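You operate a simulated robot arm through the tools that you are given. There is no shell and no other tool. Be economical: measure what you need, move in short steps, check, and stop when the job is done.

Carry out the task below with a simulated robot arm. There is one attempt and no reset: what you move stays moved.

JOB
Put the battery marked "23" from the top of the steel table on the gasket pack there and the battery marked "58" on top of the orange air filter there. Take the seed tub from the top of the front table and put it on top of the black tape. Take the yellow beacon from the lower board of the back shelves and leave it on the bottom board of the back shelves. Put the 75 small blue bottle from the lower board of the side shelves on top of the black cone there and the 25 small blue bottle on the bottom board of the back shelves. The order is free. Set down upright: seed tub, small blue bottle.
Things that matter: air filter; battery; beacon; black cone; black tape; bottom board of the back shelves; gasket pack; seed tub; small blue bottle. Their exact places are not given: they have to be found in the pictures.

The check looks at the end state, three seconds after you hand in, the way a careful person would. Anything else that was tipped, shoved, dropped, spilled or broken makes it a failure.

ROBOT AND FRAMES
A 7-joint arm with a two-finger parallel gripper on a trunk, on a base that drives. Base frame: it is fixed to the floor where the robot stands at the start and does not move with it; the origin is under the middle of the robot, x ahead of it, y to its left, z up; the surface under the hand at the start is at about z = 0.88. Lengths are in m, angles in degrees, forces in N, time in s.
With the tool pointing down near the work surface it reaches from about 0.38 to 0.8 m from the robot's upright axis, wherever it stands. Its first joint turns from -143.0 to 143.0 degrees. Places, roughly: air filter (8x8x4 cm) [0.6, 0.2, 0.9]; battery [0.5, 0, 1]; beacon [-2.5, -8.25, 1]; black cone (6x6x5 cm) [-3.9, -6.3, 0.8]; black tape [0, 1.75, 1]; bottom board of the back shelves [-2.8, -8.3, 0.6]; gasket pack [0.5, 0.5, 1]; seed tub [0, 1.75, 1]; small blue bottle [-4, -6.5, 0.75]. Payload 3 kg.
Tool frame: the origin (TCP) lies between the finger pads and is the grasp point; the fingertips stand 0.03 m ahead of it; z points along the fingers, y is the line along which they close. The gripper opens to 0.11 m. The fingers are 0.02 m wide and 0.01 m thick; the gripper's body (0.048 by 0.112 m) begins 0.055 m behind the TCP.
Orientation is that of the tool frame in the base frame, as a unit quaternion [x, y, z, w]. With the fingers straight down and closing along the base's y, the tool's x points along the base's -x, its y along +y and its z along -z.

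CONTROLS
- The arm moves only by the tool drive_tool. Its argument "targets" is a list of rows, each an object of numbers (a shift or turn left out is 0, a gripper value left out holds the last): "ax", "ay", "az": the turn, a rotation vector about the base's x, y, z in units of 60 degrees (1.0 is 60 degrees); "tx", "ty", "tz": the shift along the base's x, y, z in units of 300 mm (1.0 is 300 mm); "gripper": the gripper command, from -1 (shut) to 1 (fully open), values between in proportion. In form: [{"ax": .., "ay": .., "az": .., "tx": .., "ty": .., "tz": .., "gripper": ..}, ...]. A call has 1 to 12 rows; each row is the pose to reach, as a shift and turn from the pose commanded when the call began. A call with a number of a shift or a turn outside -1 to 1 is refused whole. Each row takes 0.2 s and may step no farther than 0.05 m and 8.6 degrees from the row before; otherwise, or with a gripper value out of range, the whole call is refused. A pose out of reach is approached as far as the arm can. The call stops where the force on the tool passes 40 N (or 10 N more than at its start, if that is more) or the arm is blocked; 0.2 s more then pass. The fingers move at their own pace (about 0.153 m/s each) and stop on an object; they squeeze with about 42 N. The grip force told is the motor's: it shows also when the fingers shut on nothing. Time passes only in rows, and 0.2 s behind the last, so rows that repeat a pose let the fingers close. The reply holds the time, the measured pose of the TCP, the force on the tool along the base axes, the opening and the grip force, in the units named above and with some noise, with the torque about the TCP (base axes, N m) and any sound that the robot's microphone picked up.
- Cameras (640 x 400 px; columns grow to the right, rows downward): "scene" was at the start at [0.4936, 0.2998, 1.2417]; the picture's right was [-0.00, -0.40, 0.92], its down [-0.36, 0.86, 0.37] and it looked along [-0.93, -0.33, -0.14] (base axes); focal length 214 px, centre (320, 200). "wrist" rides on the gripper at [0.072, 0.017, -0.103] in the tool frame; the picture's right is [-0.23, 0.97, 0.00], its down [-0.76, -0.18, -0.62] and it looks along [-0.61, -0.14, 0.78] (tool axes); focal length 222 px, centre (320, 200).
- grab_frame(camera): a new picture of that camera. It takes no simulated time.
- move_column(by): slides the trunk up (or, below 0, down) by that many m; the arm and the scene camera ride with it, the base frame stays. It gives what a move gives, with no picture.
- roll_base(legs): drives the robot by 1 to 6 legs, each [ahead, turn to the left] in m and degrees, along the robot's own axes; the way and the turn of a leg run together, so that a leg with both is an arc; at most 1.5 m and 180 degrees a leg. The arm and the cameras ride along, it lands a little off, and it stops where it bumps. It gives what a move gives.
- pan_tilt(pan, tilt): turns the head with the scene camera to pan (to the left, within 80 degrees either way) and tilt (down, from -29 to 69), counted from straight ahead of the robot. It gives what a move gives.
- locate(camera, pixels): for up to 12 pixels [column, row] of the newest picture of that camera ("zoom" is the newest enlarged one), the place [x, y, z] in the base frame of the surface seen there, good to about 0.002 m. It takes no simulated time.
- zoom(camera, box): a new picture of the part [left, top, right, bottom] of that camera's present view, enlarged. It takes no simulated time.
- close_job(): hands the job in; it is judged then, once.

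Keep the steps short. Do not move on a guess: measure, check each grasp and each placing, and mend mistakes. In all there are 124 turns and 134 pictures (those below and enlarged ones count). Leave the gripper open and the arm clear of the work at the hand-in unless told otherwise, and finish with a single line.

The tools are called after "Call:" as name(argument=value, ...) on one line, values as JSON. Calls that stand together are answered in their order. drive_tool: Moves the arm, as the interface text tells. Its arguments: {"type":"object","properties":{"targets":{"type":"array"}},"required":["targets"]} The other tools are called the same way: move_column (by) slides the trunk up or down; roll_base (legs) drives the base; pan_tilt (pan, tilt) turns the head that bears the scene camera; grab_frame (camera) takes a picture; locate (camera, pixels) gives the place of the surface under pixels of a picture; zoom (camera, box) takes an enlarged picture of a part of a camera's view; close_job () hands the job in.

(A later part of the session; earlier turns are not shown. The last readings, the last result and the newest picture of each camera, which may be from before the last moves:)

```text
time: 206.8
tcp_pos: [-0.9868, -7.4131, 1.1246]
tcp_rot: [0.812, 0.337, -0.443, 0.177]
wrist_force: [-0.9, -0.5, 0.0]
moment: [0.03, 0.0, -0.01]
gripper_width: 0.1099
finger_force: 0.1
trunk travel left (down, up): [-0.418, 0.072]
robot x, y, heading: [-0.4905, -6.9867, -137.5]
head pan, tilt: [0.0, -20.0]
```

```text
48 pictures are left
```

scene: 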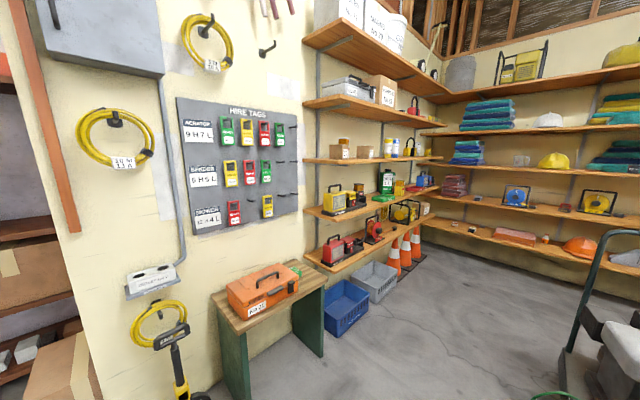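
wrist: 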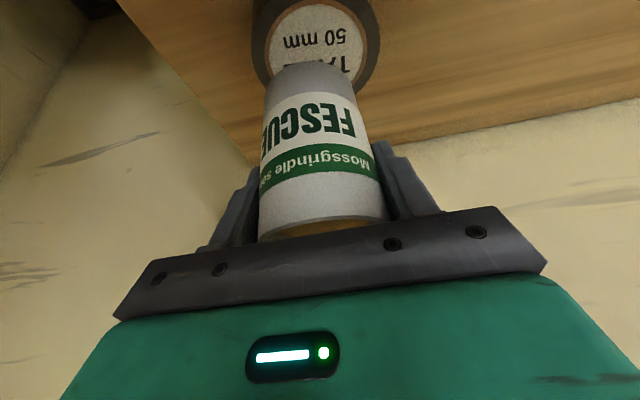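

The back shelves (left) and side shelves (far) are visible. I zoom and locate.

Call:
zoom(camera="scene", box=[290, 130, 450, 280])

Call:
zoom(camera="scene", box=[420, 150, 640, 280])

Call:
locate(camera="scene", pixels=[[305, 210], [310, 258], [425, 190], [430, 215], [425, 160], [330, 345], [590, 390], [560, 350], [450, 260], [570, 335], [520, 240], [620, 225]])

```text
2.67 times, centred on (370, 205) of scene
```

zoom: 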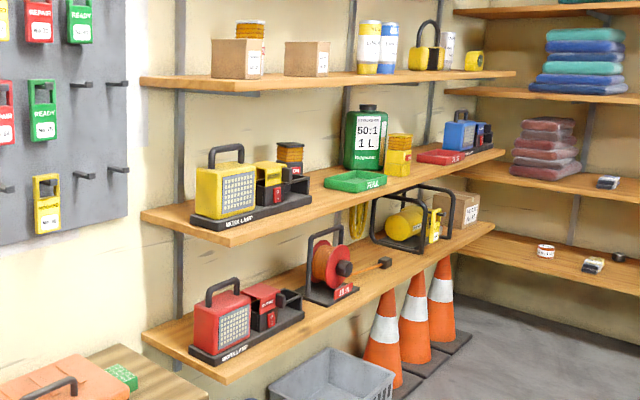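

```text
2.91 times, centred on (530, 215) of scene
```

zoom: 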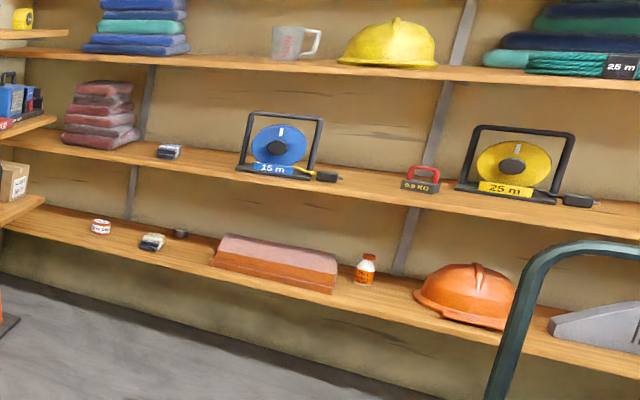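

```text
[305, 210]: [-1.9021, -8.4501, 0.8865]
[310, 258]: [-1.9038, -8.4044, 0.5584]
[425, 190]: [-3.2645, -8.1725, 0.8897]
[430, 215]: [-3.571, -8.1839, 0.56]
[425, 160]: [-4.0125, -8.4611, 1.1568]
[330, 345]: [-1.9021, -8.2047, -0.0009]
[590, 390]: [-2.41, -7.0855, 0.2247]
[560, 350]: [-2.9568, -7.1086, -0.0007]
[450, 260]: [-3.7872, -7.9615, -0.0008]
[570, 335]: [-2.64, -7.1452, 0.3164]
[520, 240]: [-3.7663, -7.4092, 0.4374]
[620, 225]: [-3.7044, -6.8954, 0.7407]
```

Lower board is at z ≈ 0.89, bottom board at z ≈ 0.56, front edges y ≈ −8.17. I enter the lane at y ≈ −7.57 and face −x.

Call:
roll_base(legs=[[0.84, 0], [0, -42.5]])

Call:
grab_frame(camera="scene")

```text
time: 213.2
tcp_pos: [-1.749, -7.5035, 1.1251]
tcp_rot: [0.879, 0.012, -0.477, 0.0]
wrist_force: [0.0, -0.6, 0.7]
moment: [0.01, 0.0, 0.01]
gripper_width: 0.11
finger_force: 0.0
trunk travel left (down, up): [-0.418, 0.072]
robot x, y, heading: [-1.0919, -7.566, 179.4]
head pan, tilt: [0.0, -20.0]
```

```text
45 pictures are left
```

scene: 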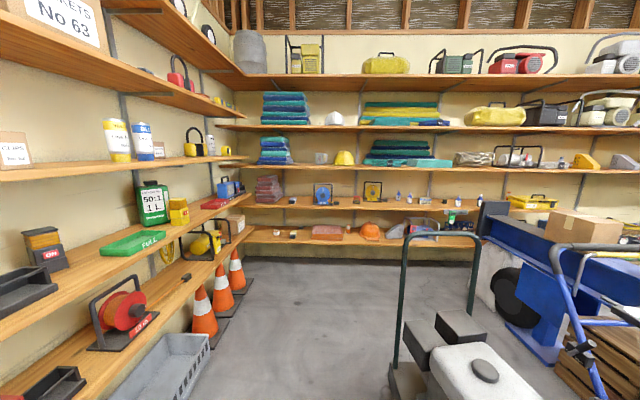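

Call:
locate(camera="scene", pixels=[[395, 385], [400, 290], [205, 345], [238, 290], [215, 370], [180, 210], [130, 240], [45, 240], [120, 315], [170, 240], [440, 205], [400, 200]])

Call:
zoom(camera="scene", box=[380, 180, 500, 250])

Call:
zoom(camera="scene", box=[0, 170, 260, 350])

```text
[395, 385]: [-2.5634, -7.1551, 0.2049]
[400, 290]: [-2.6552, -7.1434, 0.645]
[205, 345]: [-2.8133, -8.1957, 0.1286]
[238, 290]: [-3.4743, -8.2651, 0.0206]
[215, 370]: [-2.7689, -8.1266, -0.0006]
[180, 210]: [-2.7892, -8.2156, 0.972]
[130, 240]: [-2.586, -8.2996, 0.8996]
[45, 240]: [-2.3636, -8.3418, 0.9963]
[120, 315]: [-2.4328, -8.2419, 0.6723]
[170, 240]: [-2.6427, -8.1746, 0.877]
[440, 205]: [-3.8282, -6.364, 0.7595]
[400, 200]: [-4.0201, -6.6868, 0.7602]
```

```text
5.33 times, centred on (440, 215) of scene
```

zoom: 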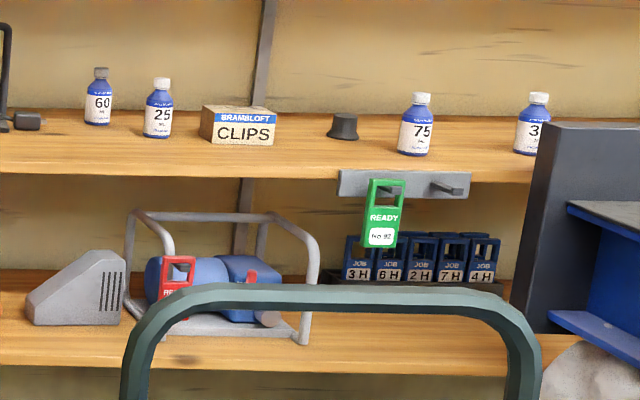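

```text
2.22 times, centred on (130, 260) of scene
```

zoom: 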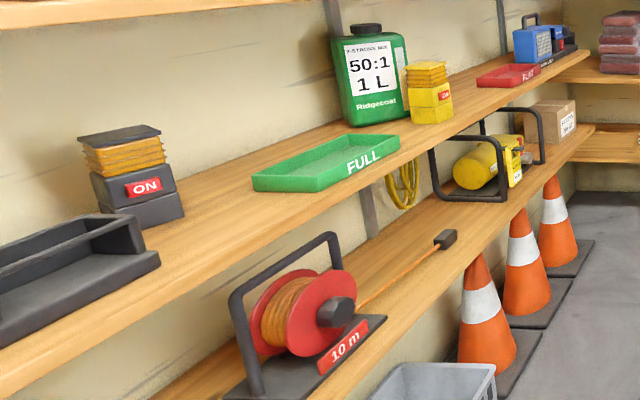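

The yellow beacon "ON" is at (−2.79, −8.22, 0.97). The 75 and 25 bottles and the black cone are on the side shelves' board. I draw the hand in, drive 1.35 m ahead and turn left 50° toward the back shelves.

Call:
drive_tool(targets=[{"ay": -0.14, "tx": 0.12}, {"ay": -0.28, "tx": 0.24}, {"ay": -0.417, "tx": 0.4}, {"ay": -0.417, "tx": 0.5}])

Call:
roll_base(legs=[[1.33, 0], [0, 50]])

Call:
pan_tilt(pan=0, tilt=-25)

Call:
grab_frame(camera="scene")

```text
time: 214.2
tcp_pos: [-1.5977, -7.5023, 1.1254]
tcp_rot: [0.961, 0.011, -0.275, 0.002]
wrist_force: [0.3, -1.2, -0.2]
moment: [0.02, 0.01, -0.03]
gripper_width: 0.11
finger_force: 0.0
trunk travel left (down, up): [-0.418, 0.072]
robot x, y, heading: [-1.0987, -7.5634, 179.5]
head pan, tilt: [0.0, -20.0]
```

```text
time: 223.2
tcp_pos: [-2.7964, -7.8591, 1.1257]
tcp_rot: [0.873, 0.403, -0.25, 0.115]
wrist_force: [-0.3, 0.4, 0.0]
moment: [-0.03, 0.0, -0.01]
gripper_width: 0.11
finger_force: 0.1
trunk travel left (down, up): [-0.418, 0.072]
robot x, y, heading: [-2.4014, -7.5337, -132.5]
head pan, tilt: [0.0, -20.0]
```

```text
time: 223.8
tcp_pos: [-2.7958, -7.8614, 1.1254]
tcp_rot: [0.873, 0.403, -0.251, 0.115]
wrist_force: [0.5, 1.1, -0.3]
moment: [-0.04, 0.0, 0.0]
gripper_width: 0.1099
finger_force: 0.1
trunk travel left (down, up): [-0.418, 0.072]
robot x, y, heading: [-2.4014, -7.5297, -132.4]
head pan, tilt: [0.0, -25.0]
```

```text
42 pictures are left
```

scene: 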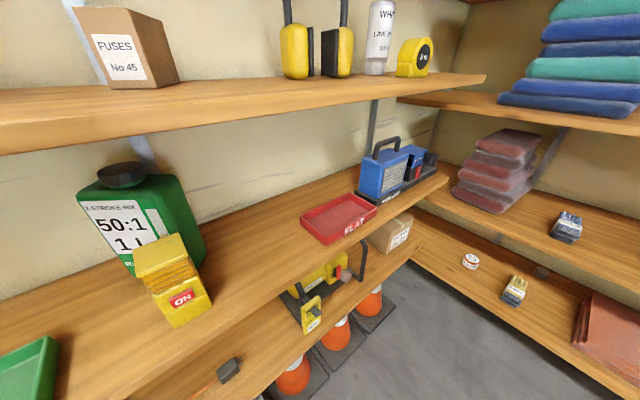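

Call:
zoom(camera="scene", box=[70, 150, 250, 340])

Call:
locate(camera="scene", pixels=[[135, 250], [178, 237], [195, 260], [152, 277], [172, 322], [210, 302], [185, 300], [140, 240], [205, 240], [150, 170], [230, 370], [300, 150]])

Call:
pan_tilt(pan=40, tilt=0)

Call:
grab_frame(camera="scene")

```text
2.11 times, centred on (160, 245) of scene
```

zoom: 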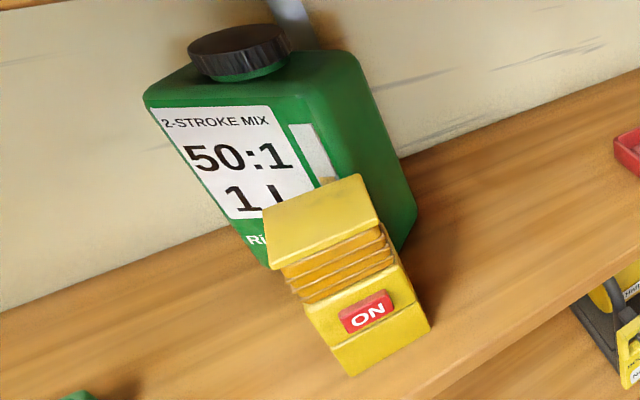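

```text
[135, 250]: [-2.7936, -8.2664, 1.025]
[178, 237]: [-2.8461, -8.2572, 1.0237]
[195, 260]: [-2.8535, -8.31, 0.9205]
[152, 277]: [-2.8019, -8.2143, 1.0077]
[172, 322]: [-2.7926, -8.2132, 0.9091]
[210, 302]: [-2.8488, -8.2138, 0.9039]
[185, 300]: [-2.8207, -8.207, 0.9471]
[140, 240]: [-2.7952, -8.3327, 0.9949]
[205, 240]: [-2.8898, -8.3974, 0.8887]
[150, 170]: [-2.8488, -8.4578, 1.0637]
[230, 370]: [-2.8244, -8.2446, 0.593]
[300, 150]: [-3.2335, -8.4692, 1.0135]
```

```text
time: 224.9
tcp_pos: [-2.7956, -7.8608, 1.1252]
tcp_rot: [0.873, 0.403, -0.251, 0.115]
wrist_force: [-0.8, 0.0, 0.0]
moment: [0.02, 0.02, 0.02]
gripper_width: 0.1102
finger_force: 0.1
trunk travel left (down, up): [-0.418, 0.072]
robot x, y, heading: [-2.4049, -7.5332, -132.5]
head pan, tilt: [40.0, 0.0]
```

```text
40 pictures are left
```

scene: 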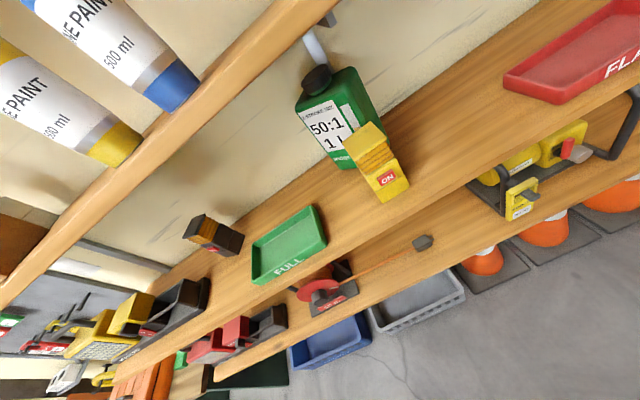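

Beacon: centre (−2.821, −8.238), top 1.024, 6 cm wide. I check the board above and the free area of the bottom board, then come 0.1 m closer.

Call:
locate(camera="scene", pixels=[[232, 80], [170, 140], [240, 60], [420, 243], [380, 265], [440, 215], [400, 225], [460, 190], [480, 195], [340, 300], [430, 262], [345, 270]])

Call:
roll_base(legs=[[0.1, 0]])

Call:
drive_tool(targets=[{"az": 0.135}, {"az": 0.27}, {"az": 0.405}, {"az": 0.54}, {"az": 0.677}, {"az": 0.677}])

```text
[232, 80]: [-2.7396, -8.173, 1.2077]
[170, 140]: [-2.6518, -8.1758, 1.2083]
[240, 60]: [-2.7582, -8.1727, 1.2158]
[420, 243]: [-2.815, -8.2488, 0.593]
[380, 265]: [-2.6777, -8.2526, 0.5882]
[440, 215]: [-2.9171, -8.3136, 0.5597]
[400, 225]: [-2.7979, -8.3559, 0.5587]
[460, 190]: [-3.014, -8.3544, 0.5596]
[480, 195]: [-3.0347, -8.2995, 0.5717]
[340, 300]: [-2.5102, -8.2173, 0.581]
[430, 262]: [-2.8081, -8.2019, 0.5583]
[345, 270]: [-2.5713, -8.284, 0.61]
```

```text
time: 226.1
tcp_pos: [-2.8649, -7.9341, 1.1268]
tcp_rot: [0.873, 0.402, -0.252, 0.115]
wrist_force: [0.4, 0.0, -0.6]
moment: [0.01, 0.0, -0.01]
gripper_width: 0.1101
finger_force: 0.1
trunk travel left (down, up): [-0.418, 0.072]
robot x, y, heading: [-2.4747, -7.609, -132.5]
head pan, tilt: [40.0, 0.0]
```

```text
time: 227.5
tcp_pos: [-2.866, -7.9333, 1.1268]
tcp_rot: [0.679, 0.681, -0.195, 0.195]
wrist_force: [0.0, 0.0, 0.0]
moment: [-0.01, 0.01, -0.01]
gripper_width: 0.11
finger_force: 0.0
trunk travel left (down, up): [-0.418, 0.072]
robot x, y, heading: [-2.4717, -7.6104, -132.8]
head pan, tilt: [40.0, 0.0]
```

The board above is at z 1.20, bottom board top 0.559, with a free spot near (−2.91, −8.28). I tilt to 60° and go to the pre-grasp point before the beacon.

Call:
pan_tilt(pan=0, tilt=-15)

Call:
drive_tool(targets=[{"ax": -0.1, "tx": 0.03, "ty": -0.12, "tz": -0.06}, {"ax": -0.2, "tx": 0.06, "ty": -0.25, "tz": -0.13}, {"ax": -0.3, "tx": 0.09, "ty": -0.38, "tz": -0.2}, {"ax": -0.4, "tx": 0.12, "ty": -0.52, "tz": -0.27}, {"ax": -0.467, "tx": 0.15, "ty": -0.66, "tz": -0.34}, {"ax": -0.467, "tx": 0.15, "ty": -0.66, "tz": -0.34}])

Call:
grab_frame(camera="wrist")

Call:
grab_frame(camera="scene")

```text
time: 228.5
tcp_pos: [-2.8659, -7.9338, 1.1266]
tcp_rot: [0.68, 0.68, -0.195, 0.194]
wrist_force: [-0.9, -0.5, 0.0]
moment: [-0.03, 0.02, 0.02]
gripper_width: 0.1099
finger_force: 0.0
trunk travel left (down, up): [-0.418, 0.072]
robot x, y, heading: [-2.4688, -7.6086, -132.4]
head pan, tilt: [0.0, -15.0]
```

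```text
time: 229.9
tcp_pos: [-2.8213, -8.1316, 1.0209]
tcp_rot: [0.612, 0.613, -0.353, 0.354]
wrist_force: [0.1, 0.3, -0.7]
moment: [0.01, -0.02, 0.03]
gripper_width: 0.11
finger_force: 0.1
out of reach, approached as far as the arm can: row 4
trunk travel left (down, up): [-0.418, 0.072]
robot x, y, heading: [-2.4781, -7.6095, -132.8]
head pan, tilt: [0.0, -15.0]
```

```text
39 pictures are left
```

wrist: 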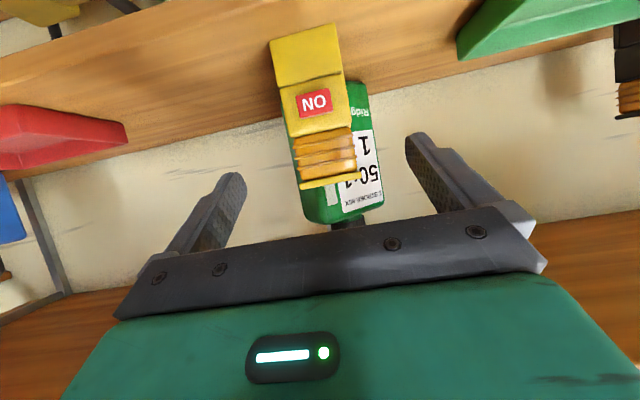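

```text
38 pictures are left
```

scene: 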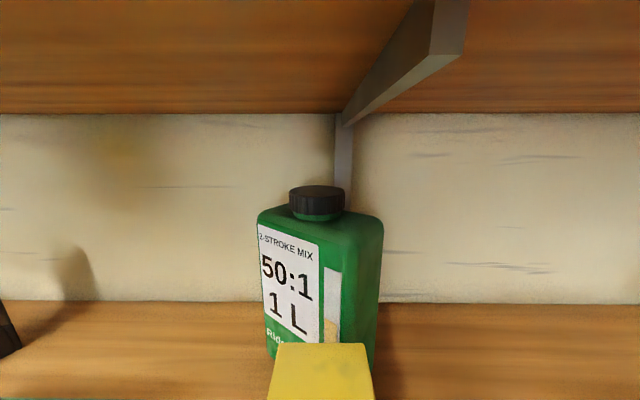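

Aligned. I advance 12 cm along the fingers and grip the beacon.

Call:
drive_tool(targets=[{"ty": -0.115, "tz": -0.065}, {"ty": -0.23, "tz": -0.13}, {"ty": -0.345, "tz": -0.19}, {"ty": -0.345, "tz": -0.19}, {"ty": -0.345, "tz": -0.19, "gripper": -1}, {"ty": -0.345, "tz": -0.19, "gripper": -1}, {"ty": -0.345, "tz": -0.19, "gripper": -1}])

```text
time: 231.5
tcp_pos: [-2.8184, -8.2373, 0.9663]
tcp_rot: [0.612, 0.612, -0.354, 0.353]
wrist_force: [-0.5, -2.2, -1.0]
moment: [-0.33, -0.14, -0.06]
gripper_width: 0.0597
finger_force: 41.4
trunk travel left (down, up): [-0.418, 0.072]
robot x, y, heading: [-2.4706, -7.61, -132.5]
head pan, tilt: [0.0, -15.0]
```

Gripped. I lift 3 cm and draw it out of the shelf (a bit toward −x for reach).

Call:
drive_tool(targets=[{"tz": 0.05}, {"tz": 0.11}, {"tz": 0.11, "ty": 0.13, "tx": -0.03}, {"tz": 0.11, "ty": 0.26, "tx": -0.08}, {"tz": 0.11, "ty": 0.4, "tx": -0.14}, {"tz": 0.11, "ty": 0.53, "tx": -0.2}, {"tz": 0.11, "ty": 0.66, "tx": -0.26}, {"tz": 0.11, "ty": 0.75, "tx": -0.3}, {"tz": 0.11, "ty": 0.75, "tx": -0.3}])

Call:
grab_frame(camera="wrist")

```text
time: 233.5
tcp_pos: [-2.9115, -8.011, 1.001]
tcp_rot: [0.612, 0.612, -0.354, 0.354]
wrist_force: [-0.1, -0.2, -4.9]
moment: [0.03, -0.02, 0.01]
gripper_width: 0.06
finger_force: 41.8
trunk travel left (down, up): [-0.418, 0.072]
robot x, y, heading: [-2.4721, -7.6109, -132.6]
head pan, tilt: [0.0, -15.0]
```

```text
37 pictures are left
```

wrist: 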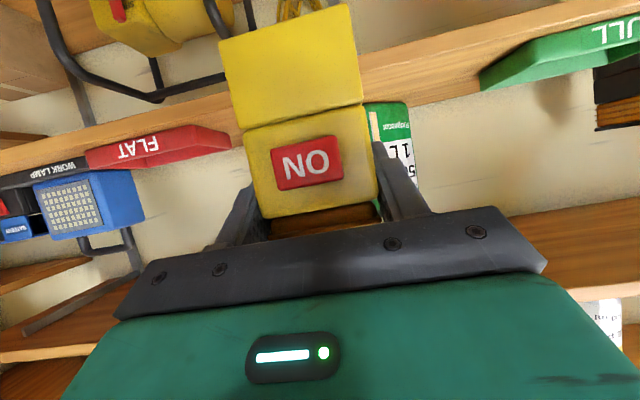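

I lower the trunk 0.33 m and look at the bottom board.

Call:
move_column(by=-0.33)

Call:
pan_tilt(pan=0, tilt=-5)

Call:
grab_frame(camera="wrist")

Call:
grab_frame(camera="scene")

```text
time: 236.8
tcp_pos: [-2.9096, -8.012, 0.6716]
tcp_rot: [0.612, 0.613, -0.353, 0.353]
wrist_force: [0.1, -0.6, -5.4]
moment: [0.03, 0.0, -0.01]
gripper_width: 0.0598
finger_force: 42.2
trunk travel left (down, up): [-0.088, 0.402]
robot x, y, heading: [-2.4688, -7.6107, -132.7]
head pan, tilt: [0.0, -15.0]
```

```text
time: 237.5
tcp_pos: [-2.9111, -8.011, 0.6705]
tcp_rot: [0.612, 0.613, -0.353, 0.353]
wrist_force: [0.1, -0.3, -5.8]
moment: [0.05, 0.0, -0.01]
gripper_width: 0.0599
finger_force: 41.9
trunk travel left (down, up): [-0.088, 0.402]
robot x, y, heading: [-2.4713, -7.6086, -132.6]
head pan, tilt: [0.0, -5.0]
```

```text
36 pictures are left
```

wrist: 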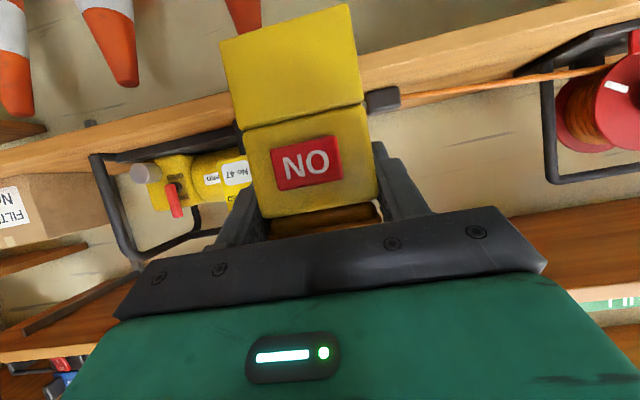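

```text
35 pictures are left
```

scene: 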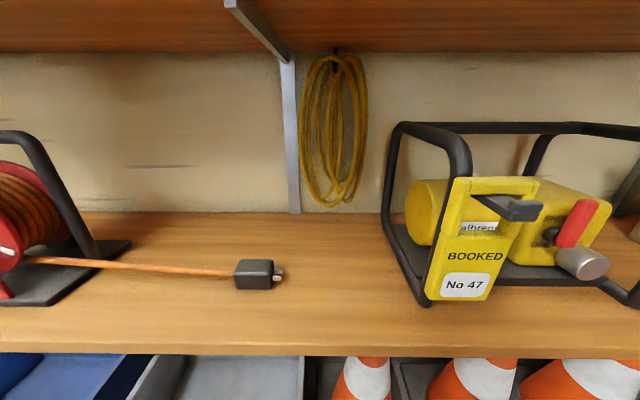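

The space between the plug (280,275) and the cage (385,260) is free. I locate it.

Call:
locate(camera="scene", pixels=[[285, 275], [340, 280], [390, 255], [425, 300], [340, 230], [200, 235], [250, 230], [330, 340], [180, 300], [333, 60], [120, 235]])

```text
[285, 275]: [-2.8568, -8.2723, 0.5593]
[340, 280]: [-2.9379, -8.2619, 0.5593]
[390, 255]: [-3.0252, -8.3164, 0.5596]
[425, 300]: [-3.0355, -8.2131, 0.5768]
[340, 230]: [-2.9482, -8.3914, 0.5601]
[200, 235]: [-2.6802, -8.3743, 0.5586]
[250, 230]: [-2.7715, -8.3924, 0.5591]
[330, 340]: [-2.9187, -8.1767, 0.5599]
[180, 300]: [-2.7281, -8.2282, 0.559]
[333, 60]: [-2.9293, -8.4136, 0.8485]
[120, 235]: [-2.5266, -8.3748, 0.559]
```

I insert the beacon at (−2.93, −8.27) and lower it.

Call:
drive_tool(targets=[{"tx": -0.065, "ty": -0.14}, {"tx": -0.065, "ty": -0.29}, {"tx": -0.065, "ty": -0.44}, {"tx": -0.065, "ty": -0.59}, {"tx": -0.065, "ty": -0.74}, {"tx": -0.065, "ty": -0.86}, {"tx": -0.065, "ty": -0.86, "tz": -0.06}, {"tx": -0.065, "ty": -0.86, "tz": -0.1}, {"tx": -0.065, "ty": -0.86, "tz": -0.115}, {"tx": -0.065, "ty": -0.86, "tz": -0.115}])

```text
time: 239.7
tcp_pos: [-2.9313, -8.2706, 0.6371]
tcp_rot: [0.612, 0.613, -0.354, 0.354]
wrist_force: [1.3, -0.1, 6.0]
moment: [0.27, -0.5, -0.03]
gripper_width: 0.0599
finger_force: 41.5
trunk travel left (down, up): [-0.088, 0.402]
robot x, y, heading: [-2.4699, -7.6044, -132.7]
head pan, tilt: [0.0, -5.0]
```

Touching down. I open partway and retreat along the fingers.

Call:
drive_tool(targets=[{"gripper": 0.55}, {"gripper": 0.55}, {"ty": 0.12, "tz": 0.06}, {"ty": 0.25, "tz": 0.13}, {"ty": 0.4, "tz": 0.17}, {"ty": 0.55, "tz": 0.17}, {"ty": 0.7, "tz": 0.17}, {"ty": 0.85, "tz": 0.17}])

Call:
grab_frame(camera="scene")

```text
time: 241.5
tcp_pos: [-2.9292, -8.0151, 0.6886]
tcp_rot: [0.612, 0.613, -0.353, 0.353]
wrist_force: [0.1, -0.5, -0.6]
moment: [0.02, -0.02, 0.0]
gripper_width: 0.0853
finger_force: 0.1
trunk travel left (down, up): [-0.088, 0.402]
robot x, y, heading: [-2.4716, -7.6099, -132.7]
head pan, tilt: [0.0, -5.0]
```

```text
34 pictures are left
```

scene: 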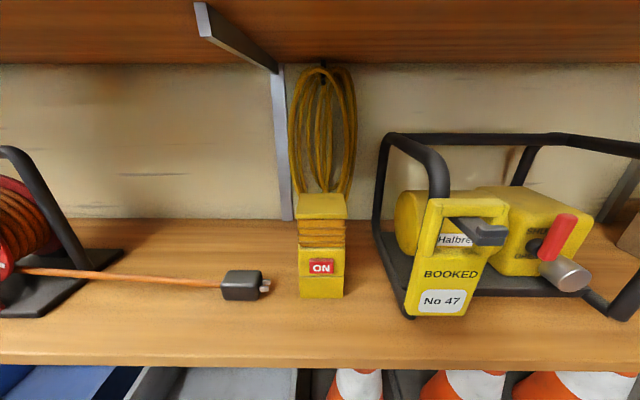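

The beacon stands on the bottom board. Next the side shelves: I raise the trunk, turn to −x, drive 0.7 m and look right.

Call:
move_column(by=0.3)

Call:
roll_base(legs=[[0, -47.3], [0.65, 0], [0, -50]])

Call:
pan_tilt(pan=0, tilt=-20)

Call:
grab_frame(camera="scene")

```text
time: 244.5
tcp_pos: [-2.9287, -8.0142, 0.9893]
tcp_rot: [0.612, 0.613, -0.353, 0.354]
wrist_force: [0.8, 0.2, 0.0]
moment: [0.03, 0.0, 0.01]
gripper_width: 0.0853
finger_force: 0.1
trunk travel left (down, up): [-0.388, 0.102]
robot x, y, heading: [-2.4697, -7.6069, -132.7]
head pan, tilt: [0.0, -5.0]
```

```text
time: 250.0
tcp_pos: [-3.6756, -7.5259, 0.988]
tcp_rot: [0.808, 0.315, -0.466, 0.178]
wrist_force: [18.5, 0.6, 1.0]
moment: [-0.11, 2.67, -0.2]
gripper_width: 0.0856
finger_force: 0.1
trunk travel left (down, up): [-0.388, 0.102]
robot x, y, heading: [-3.0727, -7.6071, 176.2]
head pan, tilt: [0.0, -5.0]
stopped in leg 2: the force on the tool passed its limit at 104 N (the readings are from after the stop); the commanded pose is now the measured one
```

```text
time: 250.8
tcp_pos: [-3.6773, -7.527, 0.988]
tcp_rot: [0.808, 0.314, -0.466, 0.178]
wrist_force: [-0.7, -0.1, -0.7]
moment: [0.0, 0.0, 0.0]
gripper_width: 0.0852
finger_force: 0.1
trunk travel left (down, up): [-0.388, 0.102]
robot x, y, heading: [-3.0709, -7.6106, 176.2]
head pan, tilt: [0.0, -20.0]
```

```text
33 pictures are left
5 turns are left
```

scene: 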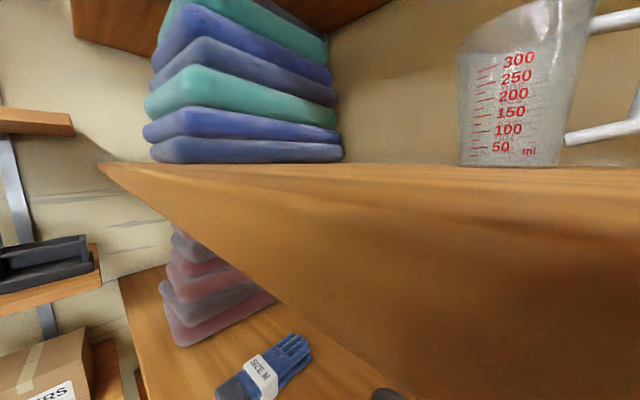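

Only 5 turns remain, and the hand touched the edge of the upper side board (nothing moved there). I back off, fold the hand in, drive to in front of the side shelves' board and take the views I need.

Call:
roll_base(legs=[[-0.12, 0]])

Call:
drive_tool(targets=[{"ax": 0.085, "ay": -0.092, "tx": 0.11}, {"ax": 0.17, "ay": -0.185, "tx": 0.22}, {"ax": 0.255, "ay": -0.278, "tx": 0.33}, {"ax": 0.337, "ay": -0.37, "tx": 0.42}, {"ax": 0.337, "ay": -0.37, "tx": 0.42}])

Call:
roll_base(legs=[[0, -66], [0.62, 0], [0, 30], [0.1, 0]])

Call:
move_column(by=-0.1)

Call:
pan_tilt(pan=0, tilt=-25)

Call:
grab_frame(camera="scene")

Call:
pan_tilt(pan=-35, tilt=-25)

Call:
grab_frame(camera="scene")

```text
time: 252.0
tcp_pos: [-3.5559, -7.533, 0.9883]
tcp_rot: [0.808, 0.314, -0.466, 0.179]
wrist_force: [0.2, 0.0, 0.5]
moment: [0.01, 0.01, 0.02]
gripper_width: 0.0853
finger_force: 0.0
trunk travel left (down, up): [-0.388, 0.102]
robot x, y, heading: [-2.9476, -7.6217, 176.5]
head pan, tilt: [0.0, -20.0]
```

```text
time: 253.2
tcp_pos: [-3.4272, -7.535, 0.9864]
tcp_rot: [0.901, 0.35, -0.24, 0.091]
wrist_force: [0.0, -0.3, -0.4]
moment: [0.03, 0.02, 0.01]
gripper_width: 0.0854
finger_force: 0.1
trunk travel left (down, up): [-0.388, 0.102]
robot x, y, heading: [-2.9504, -7.6207, 176.4]
head pan, tilt: [0.0, -20.0]
```

```text
time: 256.7
tcp_pos: [-3.0704, -7.1437, 0.9881]
tcp_rot: [0.947, -0.193, -0.251, -0.054]
wrist_force: [1.1, 0.5, -0.6]
moment: [0.02, 0.07, 0.0]
gripper_width: 0.085
finger_force: 0.1
trunk travel left (down, up): [-0.388, 0.102]
robot x, y, heading: [-2.9932, -7.6308, 110.5]
head pan, tilt: [0.0, -20.0]
stopped in leg 1: the robot was blocked; the commanded pose is now the measured one
```

```text
time: 258.0
tcp_pos: [-3.0717, -7.1445, 0.8884]
tcp_rot: [0.947, -0.194, -0.251, -0.054]
wrist_force: [0.1, 0.2, 0.3]
moment: [-0.01, -0.02, -0.03]
gripper_width: 0.0853
finger_force: 0.1
trunk travel left (down, up): [-0.288, 0.202]
robot x, y, heading: [-2.9933, -7.6308, 110.4]
head pan, tilt: [0.0, -20.0]
```

```text
time: 258.7
tcp_pos: [-3.0714, -7.1441, 0.8875]
tcp_rot: [0.947, -0.193, -0.251, -0.054]
wrist_force: [0.6, -0.5, -0.4]
moment: [0.0, 0.01, 0.0]
gripper_width: 0.085
finger_force: 0.1
trunk travel left (down, up): [-0.288, 0.202]
robot x, y, heading: [-2.9969, -7.6323, 110.4]
head pan, tilt: [0.0, -25.0]
```

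```text
32 pictures are left
```

scene: 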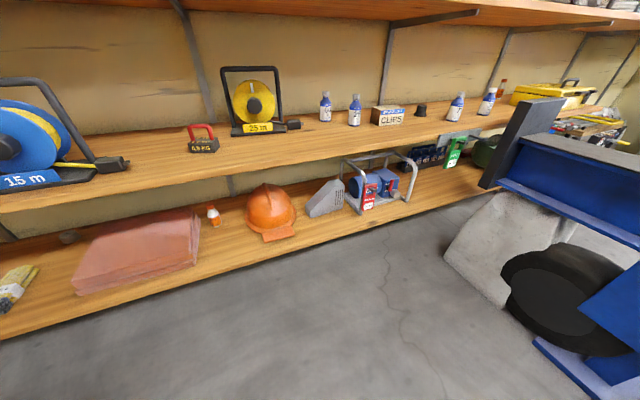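

```text
time: 259.7
tcp_pos: [-3.0718, -7.1442, 0.888]
tcp_rot: [0.947, -0.192, -0.251, -0.053]
wrist_force: [0.8, -0.6, 0.6]
moment: [-0.03, -0.01, -0.01]
gripper_width: 0.0853
finger_force: 0.1
trunk travel left (down, up): [-0.288, 0.202]
robot x, y, heading: [-2.9907, -7.6333, 110.4]
head pan, tilt: [-35.0, -25.0]
```

```text
31 pictures are left
4 turns are left
```

scene: 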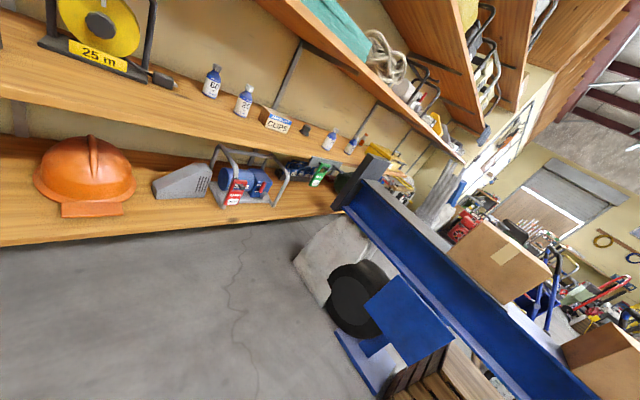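

Bottle 25 is at about (−3.917, −6.63) by two views. I locate the bottles and the cone in this picture, drive in front of the board in short legs, and take a fresh view.

Call:
locate(camera="scene", pixels=[[243, 104], [239, 103], [248, 104], [240, 112], [329, 140], [325, 141], [333, 141], [305, 126], [305, 130], [303, 131], [308, 131], [290, 140]])

Call:
roll_base(legs=[[0.5, 0]])

Call:
roll_base(legs=[[0, 24], [0.25, 0]])

Call:
pan_tilt(pan=-20, tilt=-25)

Call:
grab_frame(camera="scene")

Call:
grab_frame(camera="wrist")

Call:
locate(camera="scene", pixels=[[200, 150], [240, 150], [280, 150], [320, 150], [360, 150], [400, 150], [440, 150], [480, 150], [520, 150], [560, 150]])

```text
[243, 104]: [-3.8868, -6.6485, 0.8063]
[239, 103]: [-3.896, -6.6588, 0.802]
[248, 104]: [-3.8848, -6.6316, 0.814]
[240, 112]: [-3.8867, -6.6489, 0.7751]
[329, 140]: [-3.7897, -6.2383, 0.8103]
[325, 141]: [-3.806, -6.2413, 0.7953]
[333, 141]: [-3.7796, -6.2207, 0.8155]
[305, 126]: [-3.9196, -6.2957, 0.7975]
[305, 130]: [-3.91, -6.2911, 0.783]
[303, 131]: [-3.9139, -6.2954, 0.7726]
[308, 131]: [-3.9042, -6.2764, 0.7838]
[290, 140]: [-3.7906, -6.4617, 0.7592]
```

```text
time: 262.6
tcp_pos: [-3.25, -6.6785, 0.8883]
tcp_rot: [0.948, -0.19, -0.251, -0.052]
wrist_force: [1.3, -0.2, 0.1]
moment: [0.01, 0.0, -0.02]
gripper_width: 0.085
finger_force: 0.0
trunk travel left (down, up): [-0.288, 0.202]
robot x, y, heading: [-3.1712, -7.1606, 110.9]
head pan, tilt: [-35.0, -25.0]
```

```text
time: 265.7
tcp_pos: [-3.6267, -6.5878, 0.8879]
tcp_rot: [0.966, 0.022, -0.257, 0.004]
wrist_force: [-0.5, -0.1, 0.0]
moment: [0.04, -0.04, -0.03]
gripper_width: 0.0853
finger_force: 0.1
trunk travel left (down, up): [-0.288, 0.202]
robot x, y, heading: [-3.3414, -6.9917, 136.1]
head pan, tilt: [-35.0, -25.0]
```

```text
time: 266.5
tcp_pos: [-3.6265, -6.5882, 0.8891]
tcp_rot: [0.966, 0.022, -0.256, 0.004]
wrist_force: [-0.5, 0.2, -0.3]
moment: [-0.04, 0.01, -0.01]
gripper_width: 0.0852
finger_force: 0.2
trunk travel left (down, up): [-0.288, 0.202]
robot x, y, heading: [-3.3424, -6.9881, 136.2]
head pan, tilt: [-20.0, -25.0]
```

```text
30 pictures are left
```

scene: 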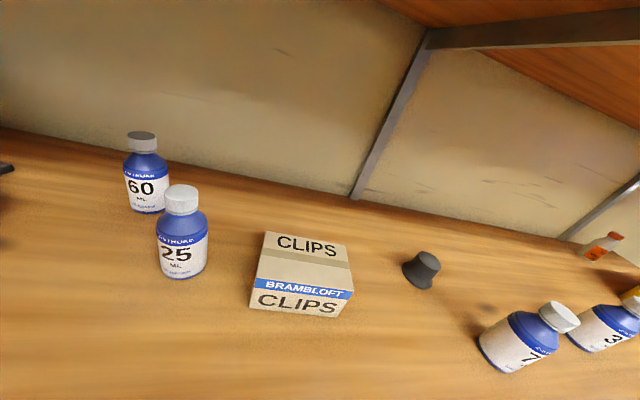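

```text
29 pictures are left
```

wrist: 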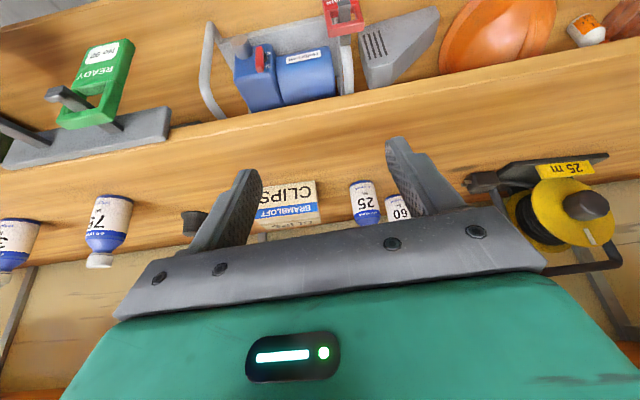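

```text
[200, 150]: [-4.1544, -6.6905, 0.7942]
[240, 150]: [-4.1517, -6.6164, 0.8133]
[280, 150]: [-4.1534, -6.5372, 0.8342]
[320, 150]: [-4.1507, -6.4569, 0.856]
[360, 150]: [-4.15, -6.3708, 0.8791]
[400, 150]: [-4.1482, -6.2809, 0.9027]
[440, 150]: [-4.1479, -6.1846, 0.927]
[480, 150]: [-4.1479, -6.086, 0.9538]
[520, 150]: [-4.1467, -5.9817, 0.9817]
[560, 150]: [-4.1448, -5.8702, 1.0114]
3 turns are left
```

I now know all positions: 75 at (−3.805, −6.218), cone at (−3.923, −6.278), 25 at (−3.912, −6.637), board z 0.76. With 3 turns left I chain short measured moves: grip 75, set it on the cone, look, then grip 25 and back out.

Call:
pan_tilt(pan=0, tilt=0)

Call:
move_column(by=-0.12)

Call:
drive_tool(targets=[{"az": -0.134, "tx": 0.022, "ty": 0.09, "tz": 0.11}, {"az": -0.268, "tx": 0.045, "ty": 0.18, "tz": 0.22}, {"az": -0.402, "tx": 0.067, "ty": 0.27, "tz": 0.33}, {"az": -0.537, "tx": 0.09, "ty": 0.36, "tz": 0.437}, {"az": -0.537, "tx": 0.09, "ty": 0.36, "tz": 0.437}])

Call:
drive_tool(targets=[{"ax": 0.05, "ay": 0.088, "tx": -0.07, "ty": 0.12, "tz": -0.026}, {"ax": 0.101, "ay": 0.175, "tx": -0.14, "ty": 0.241, "tz": -0.052}, {"ax": 0.152, "ay": 0.263, "tx": -0.21, "ty": 0.361, "tz": -0.078}, {"ax": 0.202, "ay": 0.351, "tx": -0.28, "ty": 0.482, "tz": -0.105}, {"ax": 0.252, "ay": 0.438, "tx": -0.35, "ty": 0.602, "tz": -0.131}, {"ax": 0.303, "ay": 0.526, "tx": -0.42, "ty": 0.723, "tz": -0.157}, {"ax": 0.303, "ay": 0.526, "tx": -0.42, "ty": 0.723, "tz": -0.157}])

Call:
grab_frame(camera="wrist")

Call:
drive_tool(targets=[{"tx": -0.088, "ty": 0.05, "tz": -0.045}, {"tx": -0.176, "ty": 0.101, "tz": -0.09}, {"tx": -0.264, "ty": 0.152, "tz": -0.136}, {"tx": -0.264, "ty": 0.152, "tz": -0.136}, {"tx": -0.264, "ty": 0.152, "tz": -0.136, "gripper": -1}, {"tx": -0.264, "ty": 0.152, "tz": -0.136, "gripper": -1}, {"tx": -0.264, "ty": 0.152, "tz": -0.136, "gripper": -1}])

Call:
drive_tool(targets=[{"tz": 0.12}, {"tz": 0.25}, {"tz": 0.25, "tx": -0.13, "ty": -0.067}, {"tz": 0.25, "tx": -0.26, "ty": -0.134}, {"tz": 0.25, "tx": -0.393, "ty": -0.202}, {"tz": 0.25, "tx": -0.393, "ty": -0.202}, {"tz": 0.2, "tx": -0.393, "ty": -0.202}, {"tz": 0.175, "tx": -0.393, "ty": -0.202}, {"tz": 0.165, "tx": -0.393, "ty": -0.202}, {"tz": 0.165, "tx": -0.393, "ty": -0.202}])

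Call:
grab_frame(camera="wrist")

```text
time: 267.4
tcp_pos: [-3.6269, -6.5877, 0.8889]
tcp_rot: [0.966, 0.021, -0.256, 0.004]
wrist_force: [-0.1, -0.4, -0.2]
moment: [-0.01, 0.02, -0.03]
gripper_width: 0.0854
finger_force: 0.1
trunk travel left (down, up): [-0.288, 0.202]
robot x, y, heading: [-3.3412, -6.9922, 135.9]
head pan, tilt: [0.0, 0.0]
```

```text
time: 268.9
tcp_pos: [-3.626, -6.588, 0.7694]
tcp_rot: [0.966, 0.021, -0.257, 0.004]
wrist_force: [-0.4, 0.7, 0.0]
moment: [-0.03, 0.0, 0.0]
gripper_width: 0.0853
finger_force: 0.0
trunk travel left (down, up): [-0.168, 0.322]
robot x, y, heading: [-3.3436, -6.9895, 136.2]
head pan, tilt: [0.0, 0.0]
```

```text
time: 270.1
tcp_pos: [-3.6002, -6.4795, 0.8993]
tcp_rot: [0.934, -0.248, -0.248, -0.068]
wrist_force: [0.0, 0.6, -0.7]
moment: [0.01, 0.03, 0.01]
gripper_width: 0.0855
finger_force: 0.1
trunk travel left (down, up): [-0.168, 0.322]
robot x, y, heading: [-3.3396, -6.9892, 136.1]
head pan, tilt: [0.0, 0.0]
```

```text
time: 271.7
tcp_pos: [-3.7247, -6.2613, 0.8485]
tcp_rot: [0.81, -0.215, -0.526, -0.143]
wrist_force: [-0.2, 0.0, -0.3]
moment: [0.03, -0.02, 0.0]
gripper_width: 0.0855
finger_force: 0.1
trunk travel left (down, up): [-0.168, 0.322]
robot x, y, heading: [-3.3456, -6.9895, 136.2]
head pan, tilt: [0.0, 0.0]
```

```text
28 pictures are left
```

wrist: 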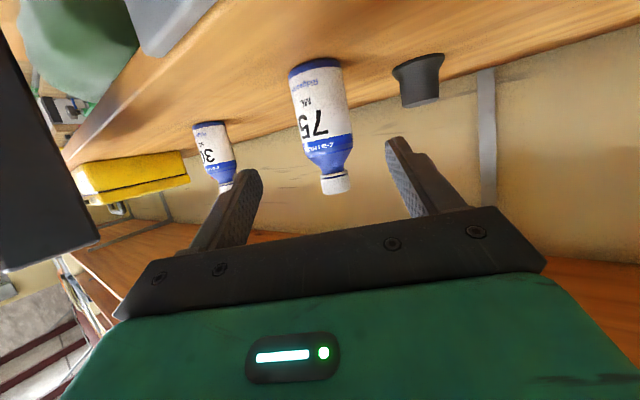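

```text
time: 273.3
tcp_pos: [-3.8033, -6.2197, 0.8107]
tcp_rot: [0.81, -0.215, -0.526, -0.143]
wrist_force: [-0.5, -0.6, 0.1]
moment: [-0.05, 0.04, 0.0]
gripper_width: 0.0462
finger_force: 42.3
trunk travel left (down, up): [-0.168, 0.322]
robot x, y, heading: [-3.342, -6.987, 136.4]
head pan, tilt: [0.0, 0.0]
```

```text
time: 275.5
tcp_pos: [-3.9224, -6.2784, 0.8594]
tcp_rot: [0.81, -0.215, -0.526, -0.144]
wrist_force: [1.0, 0.5, -1.6]
moment: [0.0, 0.02, -0.01]
gripper_width: 0.0458
finger_force: 41.9
trunk travel left (down, up): [-0.168, 0.322]
robot x, y, heading: [-3.3421, -6.9855, 136.0]
head pan, tilt: [0.0, 0.0]
```

```text
27 pictures are left
2 turns are left
```

wrist: 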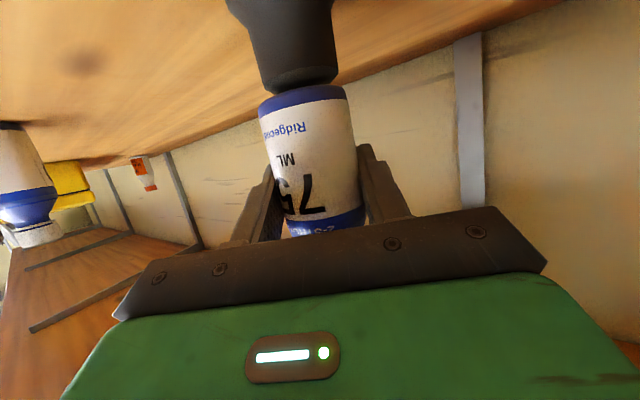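

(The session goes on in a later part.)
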